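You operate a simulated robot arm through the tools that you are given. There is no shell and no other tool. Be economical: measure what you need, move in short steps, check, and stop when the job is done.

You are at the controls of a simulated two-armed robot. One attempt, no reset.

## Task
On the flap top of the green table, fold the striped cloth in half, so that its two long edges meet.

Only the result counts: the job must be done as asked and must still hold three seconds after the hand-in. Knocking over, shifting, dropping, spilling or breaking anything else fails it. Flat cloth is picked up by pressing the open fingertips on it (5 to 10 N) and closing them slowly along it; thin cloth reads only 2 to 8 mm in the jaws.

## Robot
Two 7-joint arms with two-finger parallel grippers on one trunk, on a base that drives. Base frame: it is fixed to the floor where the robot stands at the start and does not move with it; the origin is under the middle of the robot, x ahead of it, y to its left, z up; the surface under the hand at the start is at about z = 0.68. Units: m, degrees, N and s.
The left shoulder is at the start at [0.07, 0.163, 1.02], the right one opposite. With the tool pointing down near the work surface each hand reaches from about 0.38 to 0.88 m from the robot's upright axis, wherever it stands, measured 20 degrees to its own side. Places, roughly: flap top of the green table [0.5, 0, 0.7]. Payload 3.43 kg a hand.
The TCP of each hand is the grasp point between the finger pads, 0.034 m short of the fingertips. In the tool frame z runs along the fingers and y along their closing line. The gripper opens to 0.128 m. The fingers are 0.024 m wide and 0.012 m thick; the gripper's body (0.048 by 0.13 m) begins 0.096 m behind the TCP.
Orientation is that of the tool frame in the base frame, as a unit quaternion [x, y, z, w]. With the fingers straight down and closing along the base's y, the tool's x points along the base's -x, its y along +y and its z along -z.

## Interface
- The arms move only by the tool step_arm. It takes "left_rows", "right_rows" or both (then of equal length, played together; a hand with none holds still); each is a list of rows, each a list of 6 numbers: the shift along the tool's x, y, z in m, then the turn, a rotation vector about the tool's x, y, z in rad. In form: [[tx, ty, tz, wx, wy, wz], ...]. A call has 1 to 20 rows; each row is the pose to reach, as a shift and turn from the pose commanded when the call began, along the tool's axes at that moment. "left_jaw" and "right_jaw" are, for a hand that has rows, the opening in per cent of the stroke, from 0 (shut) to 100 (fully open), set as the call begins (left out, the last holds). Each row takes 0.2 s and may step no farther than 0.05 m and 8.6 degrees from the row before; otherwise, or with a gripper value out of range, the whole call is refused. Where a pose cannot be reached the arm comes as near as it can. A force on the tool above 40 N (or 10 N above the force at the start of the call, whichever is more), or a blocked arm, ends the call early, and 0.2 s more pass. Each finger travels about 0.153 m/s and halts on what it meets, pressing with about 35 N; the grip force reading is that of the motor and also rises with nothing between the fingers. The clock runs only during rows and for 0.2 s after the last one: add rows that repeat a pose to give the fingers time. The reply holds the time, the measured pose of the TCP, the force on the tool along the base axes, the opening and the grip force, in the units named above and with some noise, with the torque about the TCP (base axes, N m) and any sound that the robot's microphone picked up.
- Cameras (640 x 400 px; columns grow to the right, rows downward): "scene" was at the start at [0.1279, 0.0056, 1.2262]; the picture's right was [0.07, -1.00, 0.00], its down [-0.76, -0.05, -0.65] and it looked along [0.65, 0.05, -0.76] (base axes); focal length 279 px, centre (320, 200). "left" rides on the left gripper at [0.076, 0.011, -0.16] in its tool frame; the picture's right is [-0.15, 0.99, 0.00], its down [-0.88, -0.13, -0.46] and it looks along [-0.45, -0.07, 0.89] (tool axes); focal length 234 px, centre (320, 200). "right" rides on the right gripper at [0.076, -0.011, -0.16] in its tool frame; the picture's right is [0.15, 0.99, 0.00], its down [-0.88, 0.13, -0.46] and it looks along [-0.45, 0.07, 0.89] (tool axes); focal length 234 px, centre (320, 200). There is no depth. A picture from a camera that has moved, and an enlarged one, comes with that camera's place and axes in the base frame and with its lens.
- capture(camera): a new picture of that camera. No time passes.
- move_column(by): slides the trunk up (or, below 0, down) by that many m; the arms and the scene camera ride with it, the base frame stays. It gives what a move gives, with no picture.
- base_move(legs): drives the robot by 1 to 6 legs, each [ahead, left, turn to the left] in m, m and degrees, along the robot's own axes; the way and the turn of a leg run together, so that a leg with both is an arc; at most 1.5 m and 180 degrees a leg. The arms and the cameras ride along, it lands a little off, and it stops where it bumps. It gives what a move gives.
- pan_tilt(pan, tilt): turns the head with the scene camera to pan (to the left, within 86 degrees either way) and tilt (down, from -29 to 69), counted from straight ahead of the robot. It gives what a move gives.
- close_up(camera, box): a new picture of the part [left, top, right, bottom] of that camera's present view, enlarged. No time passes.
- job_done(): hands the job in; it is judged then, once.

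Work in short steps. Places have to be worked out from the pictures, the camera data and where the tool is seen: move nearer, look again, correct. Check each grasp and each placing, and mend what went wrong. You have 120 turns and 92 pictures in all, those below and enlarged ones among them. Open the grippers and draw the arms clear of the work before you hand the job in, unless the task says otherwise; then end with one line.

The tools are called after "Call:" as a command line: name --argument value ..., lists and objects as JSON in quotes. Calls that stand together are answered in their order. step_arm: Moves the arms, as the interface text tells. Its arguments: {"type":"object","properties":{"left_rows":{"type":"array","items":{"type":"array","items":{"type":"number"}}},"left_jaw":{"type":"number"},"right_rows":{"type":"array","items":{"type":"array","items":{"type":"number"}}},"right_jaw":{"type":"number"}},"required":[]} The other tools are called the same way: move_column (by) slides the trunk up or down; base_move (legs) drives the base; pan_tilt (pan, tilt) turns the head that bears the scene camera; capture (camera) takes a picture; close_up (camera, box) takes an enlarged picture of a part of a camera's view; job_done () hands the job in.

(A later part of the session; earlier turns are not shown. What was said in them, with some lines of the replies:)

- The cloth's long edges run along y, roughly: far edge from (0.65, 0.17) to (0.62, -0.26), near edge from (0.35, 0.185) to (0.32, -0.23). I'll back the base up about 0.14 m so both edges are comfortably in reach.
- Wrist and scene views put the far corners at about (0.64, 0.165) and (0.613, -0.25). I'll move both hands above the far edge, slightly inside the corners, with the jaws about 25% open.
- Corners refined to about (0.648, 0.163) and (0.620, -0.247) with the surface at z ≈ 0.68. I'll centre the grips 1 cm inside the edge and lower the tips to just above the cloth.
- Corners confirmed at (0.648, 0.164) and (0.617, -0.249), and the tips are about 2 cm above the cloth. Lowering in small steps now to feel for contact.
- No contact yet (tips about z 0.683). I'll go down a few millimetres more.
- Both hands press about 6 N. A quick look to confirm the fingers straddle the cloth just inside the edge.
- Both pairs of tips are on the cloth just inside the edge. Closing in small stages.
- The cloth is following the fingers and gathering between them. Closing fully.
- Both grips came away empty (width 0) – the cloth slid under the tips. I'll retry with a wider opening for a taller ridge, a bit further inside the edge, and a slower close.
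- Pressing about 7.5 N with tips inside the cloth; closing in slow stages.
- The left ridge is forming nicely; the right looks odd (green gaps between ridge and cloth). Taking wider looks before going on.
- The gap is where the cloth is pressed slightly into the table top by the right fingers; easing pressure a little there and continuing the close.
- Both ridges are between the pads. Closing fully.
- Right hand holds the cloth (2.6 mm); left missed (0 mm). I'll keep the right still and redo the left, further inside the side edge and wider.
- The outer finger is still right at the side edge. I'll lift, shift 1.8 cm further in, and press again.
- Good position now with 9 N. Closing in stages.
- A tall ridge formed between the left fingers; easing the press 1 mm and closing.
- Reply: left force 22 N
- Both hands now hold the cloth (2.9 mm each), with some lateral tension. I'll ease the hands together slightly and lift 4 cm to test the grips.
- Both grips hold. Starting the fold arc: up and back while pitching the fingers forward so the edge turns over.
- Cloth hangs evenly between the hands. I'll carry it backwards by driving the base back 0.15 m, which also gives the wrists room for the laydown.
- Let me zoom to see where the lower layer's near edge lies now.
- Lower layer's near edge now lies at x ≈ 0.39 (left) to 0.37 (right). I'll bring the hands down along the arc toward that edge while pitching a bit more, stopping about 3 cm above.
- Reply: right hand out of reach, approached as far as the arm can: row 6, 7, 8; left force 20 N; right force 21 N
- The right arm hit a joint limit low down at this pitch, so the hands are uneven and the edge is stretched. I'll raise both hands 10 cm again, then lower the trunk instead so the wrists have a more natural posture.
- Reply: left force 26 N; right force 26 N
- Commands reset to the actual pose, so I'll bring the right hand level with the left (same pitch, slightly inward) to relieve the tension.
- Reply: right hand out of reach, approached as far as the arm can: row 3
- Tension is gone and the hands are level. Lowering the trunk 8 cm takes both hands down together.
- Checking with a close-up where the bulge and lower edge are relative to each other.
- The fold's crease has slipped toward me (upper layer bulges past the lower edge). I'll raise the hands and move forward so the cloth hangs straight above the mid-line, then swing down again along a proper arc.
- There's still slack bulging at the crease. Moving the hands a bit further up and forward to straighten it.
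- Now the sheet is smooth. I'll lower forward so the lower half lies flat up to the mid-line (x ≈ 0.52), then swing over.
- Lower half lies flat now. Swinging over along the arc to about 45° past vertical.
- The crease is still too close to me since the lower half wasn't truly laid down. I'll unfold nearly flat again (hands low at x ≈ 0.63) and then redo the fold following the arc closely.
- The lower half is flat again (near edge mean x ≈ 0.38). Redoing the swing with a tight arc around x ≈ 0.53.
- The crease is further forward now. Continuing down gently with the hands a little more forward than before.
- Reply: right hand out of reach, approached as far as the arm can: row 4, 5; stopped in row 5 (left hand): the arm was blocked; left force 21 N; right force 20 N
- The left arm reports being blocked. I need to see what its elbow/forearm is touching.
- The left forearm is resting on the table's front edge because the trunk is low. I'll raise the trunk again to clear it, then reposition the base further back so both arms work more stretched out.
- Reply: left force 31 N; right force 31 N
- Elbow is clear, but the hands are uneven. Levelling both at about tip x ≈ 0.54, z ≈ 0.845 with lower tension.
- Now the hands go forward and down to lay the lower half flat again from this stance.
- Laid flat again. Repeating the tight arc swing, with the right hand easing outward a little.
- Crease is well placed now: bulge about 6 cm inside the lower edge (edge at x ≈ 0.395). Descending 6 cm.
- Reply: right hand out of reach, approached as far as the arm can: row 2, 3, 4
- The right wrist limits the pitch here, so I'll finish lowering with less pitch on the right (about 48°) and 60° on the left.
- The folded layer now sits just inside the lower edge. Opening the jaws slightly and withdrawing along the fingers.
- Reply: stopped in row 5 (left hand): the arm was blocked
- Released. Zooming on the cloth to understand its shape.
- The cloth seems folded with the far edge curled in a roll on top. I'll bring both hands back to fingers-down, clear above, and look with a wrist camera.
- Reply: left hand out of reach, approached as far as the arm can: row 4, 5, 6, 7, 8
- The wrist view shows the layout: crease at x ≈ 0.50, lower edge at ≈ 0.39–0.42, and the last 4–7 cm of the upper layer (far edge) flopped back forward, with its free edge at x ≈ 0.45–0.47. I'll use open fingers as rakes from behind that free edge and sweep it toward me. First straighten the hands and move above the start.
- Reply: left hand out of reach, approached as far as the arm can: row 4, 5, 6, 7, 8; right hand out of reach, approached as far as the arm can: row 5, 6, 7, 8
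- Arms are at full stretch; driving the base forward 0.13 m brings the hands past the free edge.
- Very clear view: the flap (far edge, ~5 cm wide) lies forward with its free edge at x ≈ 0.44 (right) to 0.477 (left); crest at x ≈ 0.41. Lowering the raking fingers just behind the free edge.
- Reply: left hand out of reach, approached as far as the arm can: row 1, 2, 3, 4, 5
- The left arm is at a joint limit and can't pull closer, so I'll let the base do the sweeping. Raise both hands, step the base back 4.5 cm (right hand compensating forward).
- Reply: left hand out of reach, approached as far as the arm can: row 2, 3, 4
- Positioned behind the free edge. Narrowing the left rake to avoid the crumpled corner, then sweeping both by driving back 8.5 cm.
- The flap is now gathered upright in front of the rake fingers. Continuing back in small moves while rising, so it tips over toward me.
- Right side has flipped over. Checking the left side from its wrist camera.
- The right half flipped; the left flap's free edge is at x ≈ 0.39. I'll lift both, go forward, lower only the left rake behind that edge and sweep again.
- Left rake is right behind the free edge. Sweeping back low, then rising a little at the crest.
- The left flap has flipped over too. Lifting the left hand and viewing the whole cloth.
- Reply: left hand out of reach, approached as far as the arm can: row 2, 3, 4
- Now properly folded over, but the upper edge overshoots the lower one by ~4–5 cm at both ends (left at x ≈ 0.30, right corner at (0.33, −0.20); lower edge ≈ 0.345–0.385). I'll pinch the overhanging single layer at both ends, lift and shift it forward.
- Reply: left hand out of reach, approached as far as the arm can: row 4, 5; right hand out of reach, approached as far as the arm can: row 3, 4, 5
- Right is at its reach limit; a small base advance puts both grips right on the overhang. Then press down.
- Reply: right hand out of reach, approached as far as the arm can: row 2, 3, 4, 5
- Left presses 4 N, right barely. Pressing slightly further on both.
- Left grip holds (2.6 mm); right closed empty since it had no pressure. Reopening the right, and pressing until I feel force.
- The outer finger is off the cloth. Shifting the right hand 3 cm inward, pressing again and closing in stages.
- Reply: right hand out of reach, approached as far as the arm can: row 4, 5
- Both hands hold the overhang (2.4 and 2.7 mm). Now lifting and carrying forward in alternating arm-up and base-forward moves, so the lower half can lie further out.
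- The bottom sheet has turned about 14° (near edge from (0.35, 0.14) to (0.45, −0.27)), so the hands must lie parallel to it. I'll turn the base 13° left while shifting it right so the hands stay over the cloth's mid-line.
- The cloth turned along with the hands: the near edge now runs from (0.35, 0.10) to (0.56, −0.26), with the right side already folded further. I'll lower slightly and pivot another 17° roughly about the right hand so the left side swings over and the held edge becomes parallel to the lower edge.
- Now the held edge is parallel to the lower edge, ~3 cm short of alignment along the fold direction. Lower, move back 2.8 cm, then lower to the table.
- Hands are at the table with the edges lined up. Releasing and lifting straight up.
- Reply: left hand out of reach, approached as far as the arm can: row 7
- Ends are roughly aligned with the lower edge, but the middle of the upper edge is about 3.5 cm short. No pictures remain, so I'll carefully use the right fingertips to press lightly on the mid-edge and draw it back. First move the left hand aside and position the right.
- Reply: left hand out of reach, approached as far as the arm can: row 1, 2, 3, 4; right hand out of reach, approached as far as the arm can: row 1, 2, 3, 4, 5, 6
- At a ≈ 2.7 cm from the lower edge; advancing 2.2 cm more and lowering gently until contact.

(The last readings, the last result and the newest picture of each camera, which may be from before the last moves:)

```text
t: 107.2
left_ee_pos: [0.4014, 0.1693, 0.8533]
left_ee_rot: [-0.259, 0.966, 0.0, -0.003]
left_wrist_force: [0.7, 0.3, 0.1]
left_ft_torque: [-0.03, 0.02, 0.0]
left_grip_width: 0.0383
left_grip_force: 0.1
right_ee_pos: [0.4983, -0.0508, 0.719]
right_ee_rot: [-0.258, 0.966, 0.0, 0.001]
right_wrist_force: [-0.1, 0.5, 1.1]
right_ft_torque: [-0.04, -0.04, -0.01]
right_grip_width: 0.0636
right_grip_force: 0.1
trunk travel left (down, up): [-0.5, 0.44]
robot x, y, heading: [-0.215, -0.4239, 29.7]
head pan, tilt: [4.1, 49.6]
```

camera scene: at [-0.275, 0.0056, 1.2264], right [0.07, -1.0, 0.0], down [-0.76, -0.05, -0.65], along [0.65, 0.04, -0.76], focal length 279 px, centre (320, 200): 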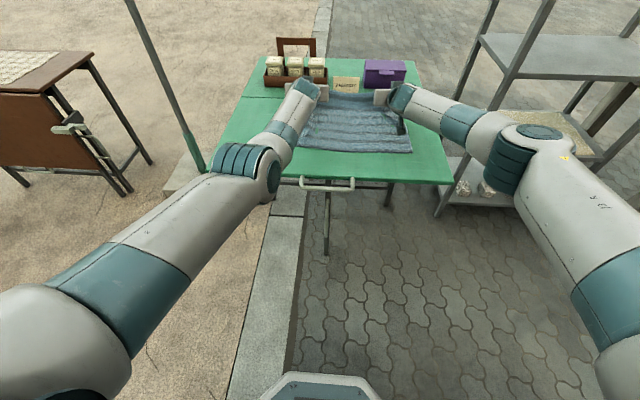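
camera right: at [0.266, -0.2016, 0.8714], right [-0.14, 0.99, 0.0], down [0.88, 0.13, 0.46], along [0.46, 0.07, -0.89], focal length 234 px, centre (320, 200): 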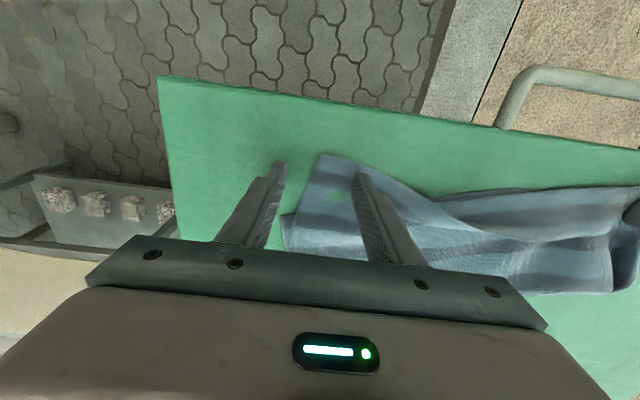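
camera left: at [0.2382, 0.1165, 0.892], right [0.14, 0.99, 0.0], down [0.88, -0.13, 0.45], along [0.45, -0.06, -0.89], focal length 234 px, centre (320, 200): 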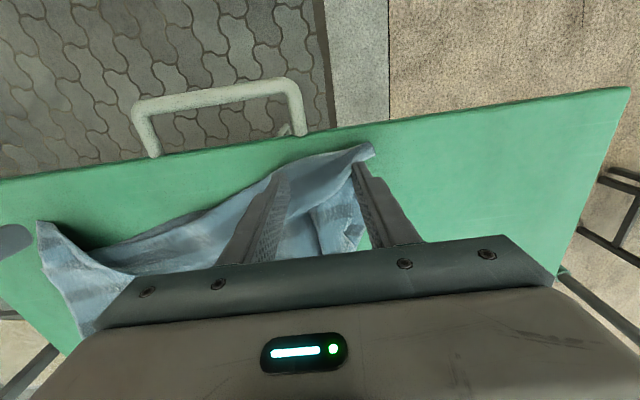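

Contact is just beginning (about 1 N). A light press, then draw the mid-edge back 3.2 cm with the base, then lift.

Call:
step_arm --right_rows '[[0, 0, 0.001, 0, 0, 0], [0, 0, 0.001, 0, 0, 0]]'

Call:
base_move --legs '[[-0.032, 0, 0]]'

Call:
step_arm --right_rows '[[0, 0, -0.02, 0, 0, 0], [0, 0, -0.06, 0, 0, 0], [0, 0, -0.1, 0, 0, 0], [0, 0, -0.13, 0, 0, 0]]'

```text
t: 107.8
left_ee_pos: [0.4009, 0.1685, 0.8546]
left_ee_rot: [-0.259, 0.966, 0.0, -0.004]
left_wrist_force: [0.7, 0.0, -0.5]
left_ft_torque: [0.0, -0.01, 0.01]
left_grip_width: 0.0383
left_grip_force: 0.1
right_ee_pos: [0.4978, -0.0509, 0.7182]
right_ee_rot: [-0.259, 0.966, 0.0, 0.001]
right_wrist_force: [0.5, 0.4, 3.9]
right_ft_torque: [-0.11, -0.09, -0.01]
right_grip_width: 0.0638
right_grip_force: 0.1
trunk travel left (down, up): [-0.5, 0.44]
robot x, y, heading: [-0.2145, -0.4214, 29.6]
head pan, tilt: [4.1, 49.6]
```

```text
t: 108.6
left_ee_pos: [0.3735, 0.1531, 0.8545]
left_ee_rot: [-0.259, 0.966, 0.001, -0.003]
left_wrist_force: [-0.1, -0.8, 1.1]
left_ft_torque: [0.06, 0.0, 0.02]
left_grip_width: 0.0386
left_grip_force: 0.0
right_ee_pos: [0.4701, -0.0675, 0.7183]
right_ee_rot: [-0.259, 0.966, 0.0, 0.001]
right_wrist_force: [0.1, -0.3, 1.5]
right_ft_torque: [0.0, -0.05, 0.02]
right_grip_width: 0.064
right_grip_force: 0.1
trunk travel left (down, up): [-0.5, 0.44]
robot x, y, heading: [-0.244, -0.4399, 29.8]
head pan, tilt: [4.1, 49.6]
```

```text
t: 109.6
left_ee_pos: [0.3729, 0.1538, 0.854]
left_ee_rot: [-0.259, 0.966, 0.0, -0.003]
left_wrist_force: [-1.2, -0.3, 0.2]
left_ft_torque: [0.0, -0.05, 0.05]
left_grip_width: 0.0383
left_grip_force: 0.0
right_ee_pos: [0.4707, -0.068, 0.8471]
right_ee_rot: [-0.259, 0.966, 0.001, 0.001]
right_wrist_force: [0.4, -0.4, 0.2]
right_ft_torque: [-0.02, 0.03, 0.0]
right_grip_width: 0.064
right_grip_force: 0.1
trunk travel left (down, up): [-0.5, 0.44]
robot x, y, heading: [-0.2428, -0.4401, 29.7]
head pan, tilt: [4.1, 49.6]
```

Checking whether one picture is still available.

Call:
close_up --camera "scene" --box '[220, 70, 460, 220]'

```text
refused: no pictures are left
```

No pictures remain. I'll open the grippers fully, back away from the table and hand in.

Call:
step_arm --left_rows '[[0, 0, 0, 0, 0, 0], [0, 0, 0, 0, 0, 0]]' --right_rows '[[0, 0, -0.02, 0, 0, 0], [0, 0, -0.03, 0, 0, 0]]' --left_jaw 70 --right_jaw 70

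Call:
base_move --legs '[[-0.15, 0, 0]]'

Call:
job_done

```text
t: 110.2
left_ee_pos: [0.3751, 0.1533, 0.853]
left_ee_rot: [-0.259, 0.966, 0.0, -0.004]
left_wrist_force: [-0.9, 0.2, -0.1]
left_ft_torque: [0.0, 0.0, 0.0]
left_grip_width: 0.0899
left_grip_force: 0.0
right_ee_pos: [0.4699, -0.0673, 0.8762]
right_ee_rot: [-0.258, 0.966, 0.0, 0.001]
right_wrist_force: [0.3, 0.0, -0.6]
right_ft_torque: [-0.05, 0.02, 0.04]
right_grip_width: 0.0895
right_grip_force: 0.1
trunk travel left (down, up): [-0.5, 0.44]
robot x, y, heading: [-0.2458, -0.4382, 29.8]
head pan, tilt: [4.1, 49.6]
```

```text
t: 111.6
left_ee_pos: [0.2432, 0.0793, 0.8543]
left_ee_rot: [-0.259, 0.966, 0.001, -0.004]
left_wrist_force: [-0.4, 0.2, 1.0]
left_ft_torque: [0.04, -0.03, 0.01]
left_grip_width: 0.0898
left_grip_force: 0.1
right_ee_pos: [0.3398, -0.1437, 0.876]
right_ee_rot: [-0.258, 0.966, 0.001, 0.002]
right_wrist_force: [0.2, -0.7, 0.3]
right_ft_torque: [0.03, -0.02, 0.0]
right_grip_width: 0.0894
right_grip_force: 0.1
trunk travel left (down, up): [-0.5, 0.44]
robot x, y, heading: [-0.3773, -0.5113, 29.6]
head pan, tilt: [4.1, 49.6]
```

```text
The job is handed in.
```

I handed the cloth in folded over, but I doubt the fold is clean: in my last picture the ends of the long edges nearly met, the middle was about 3.5 cm short, and the top layer was wrinkled; I then tried to pull the middle into line but had no pictures left to check it.
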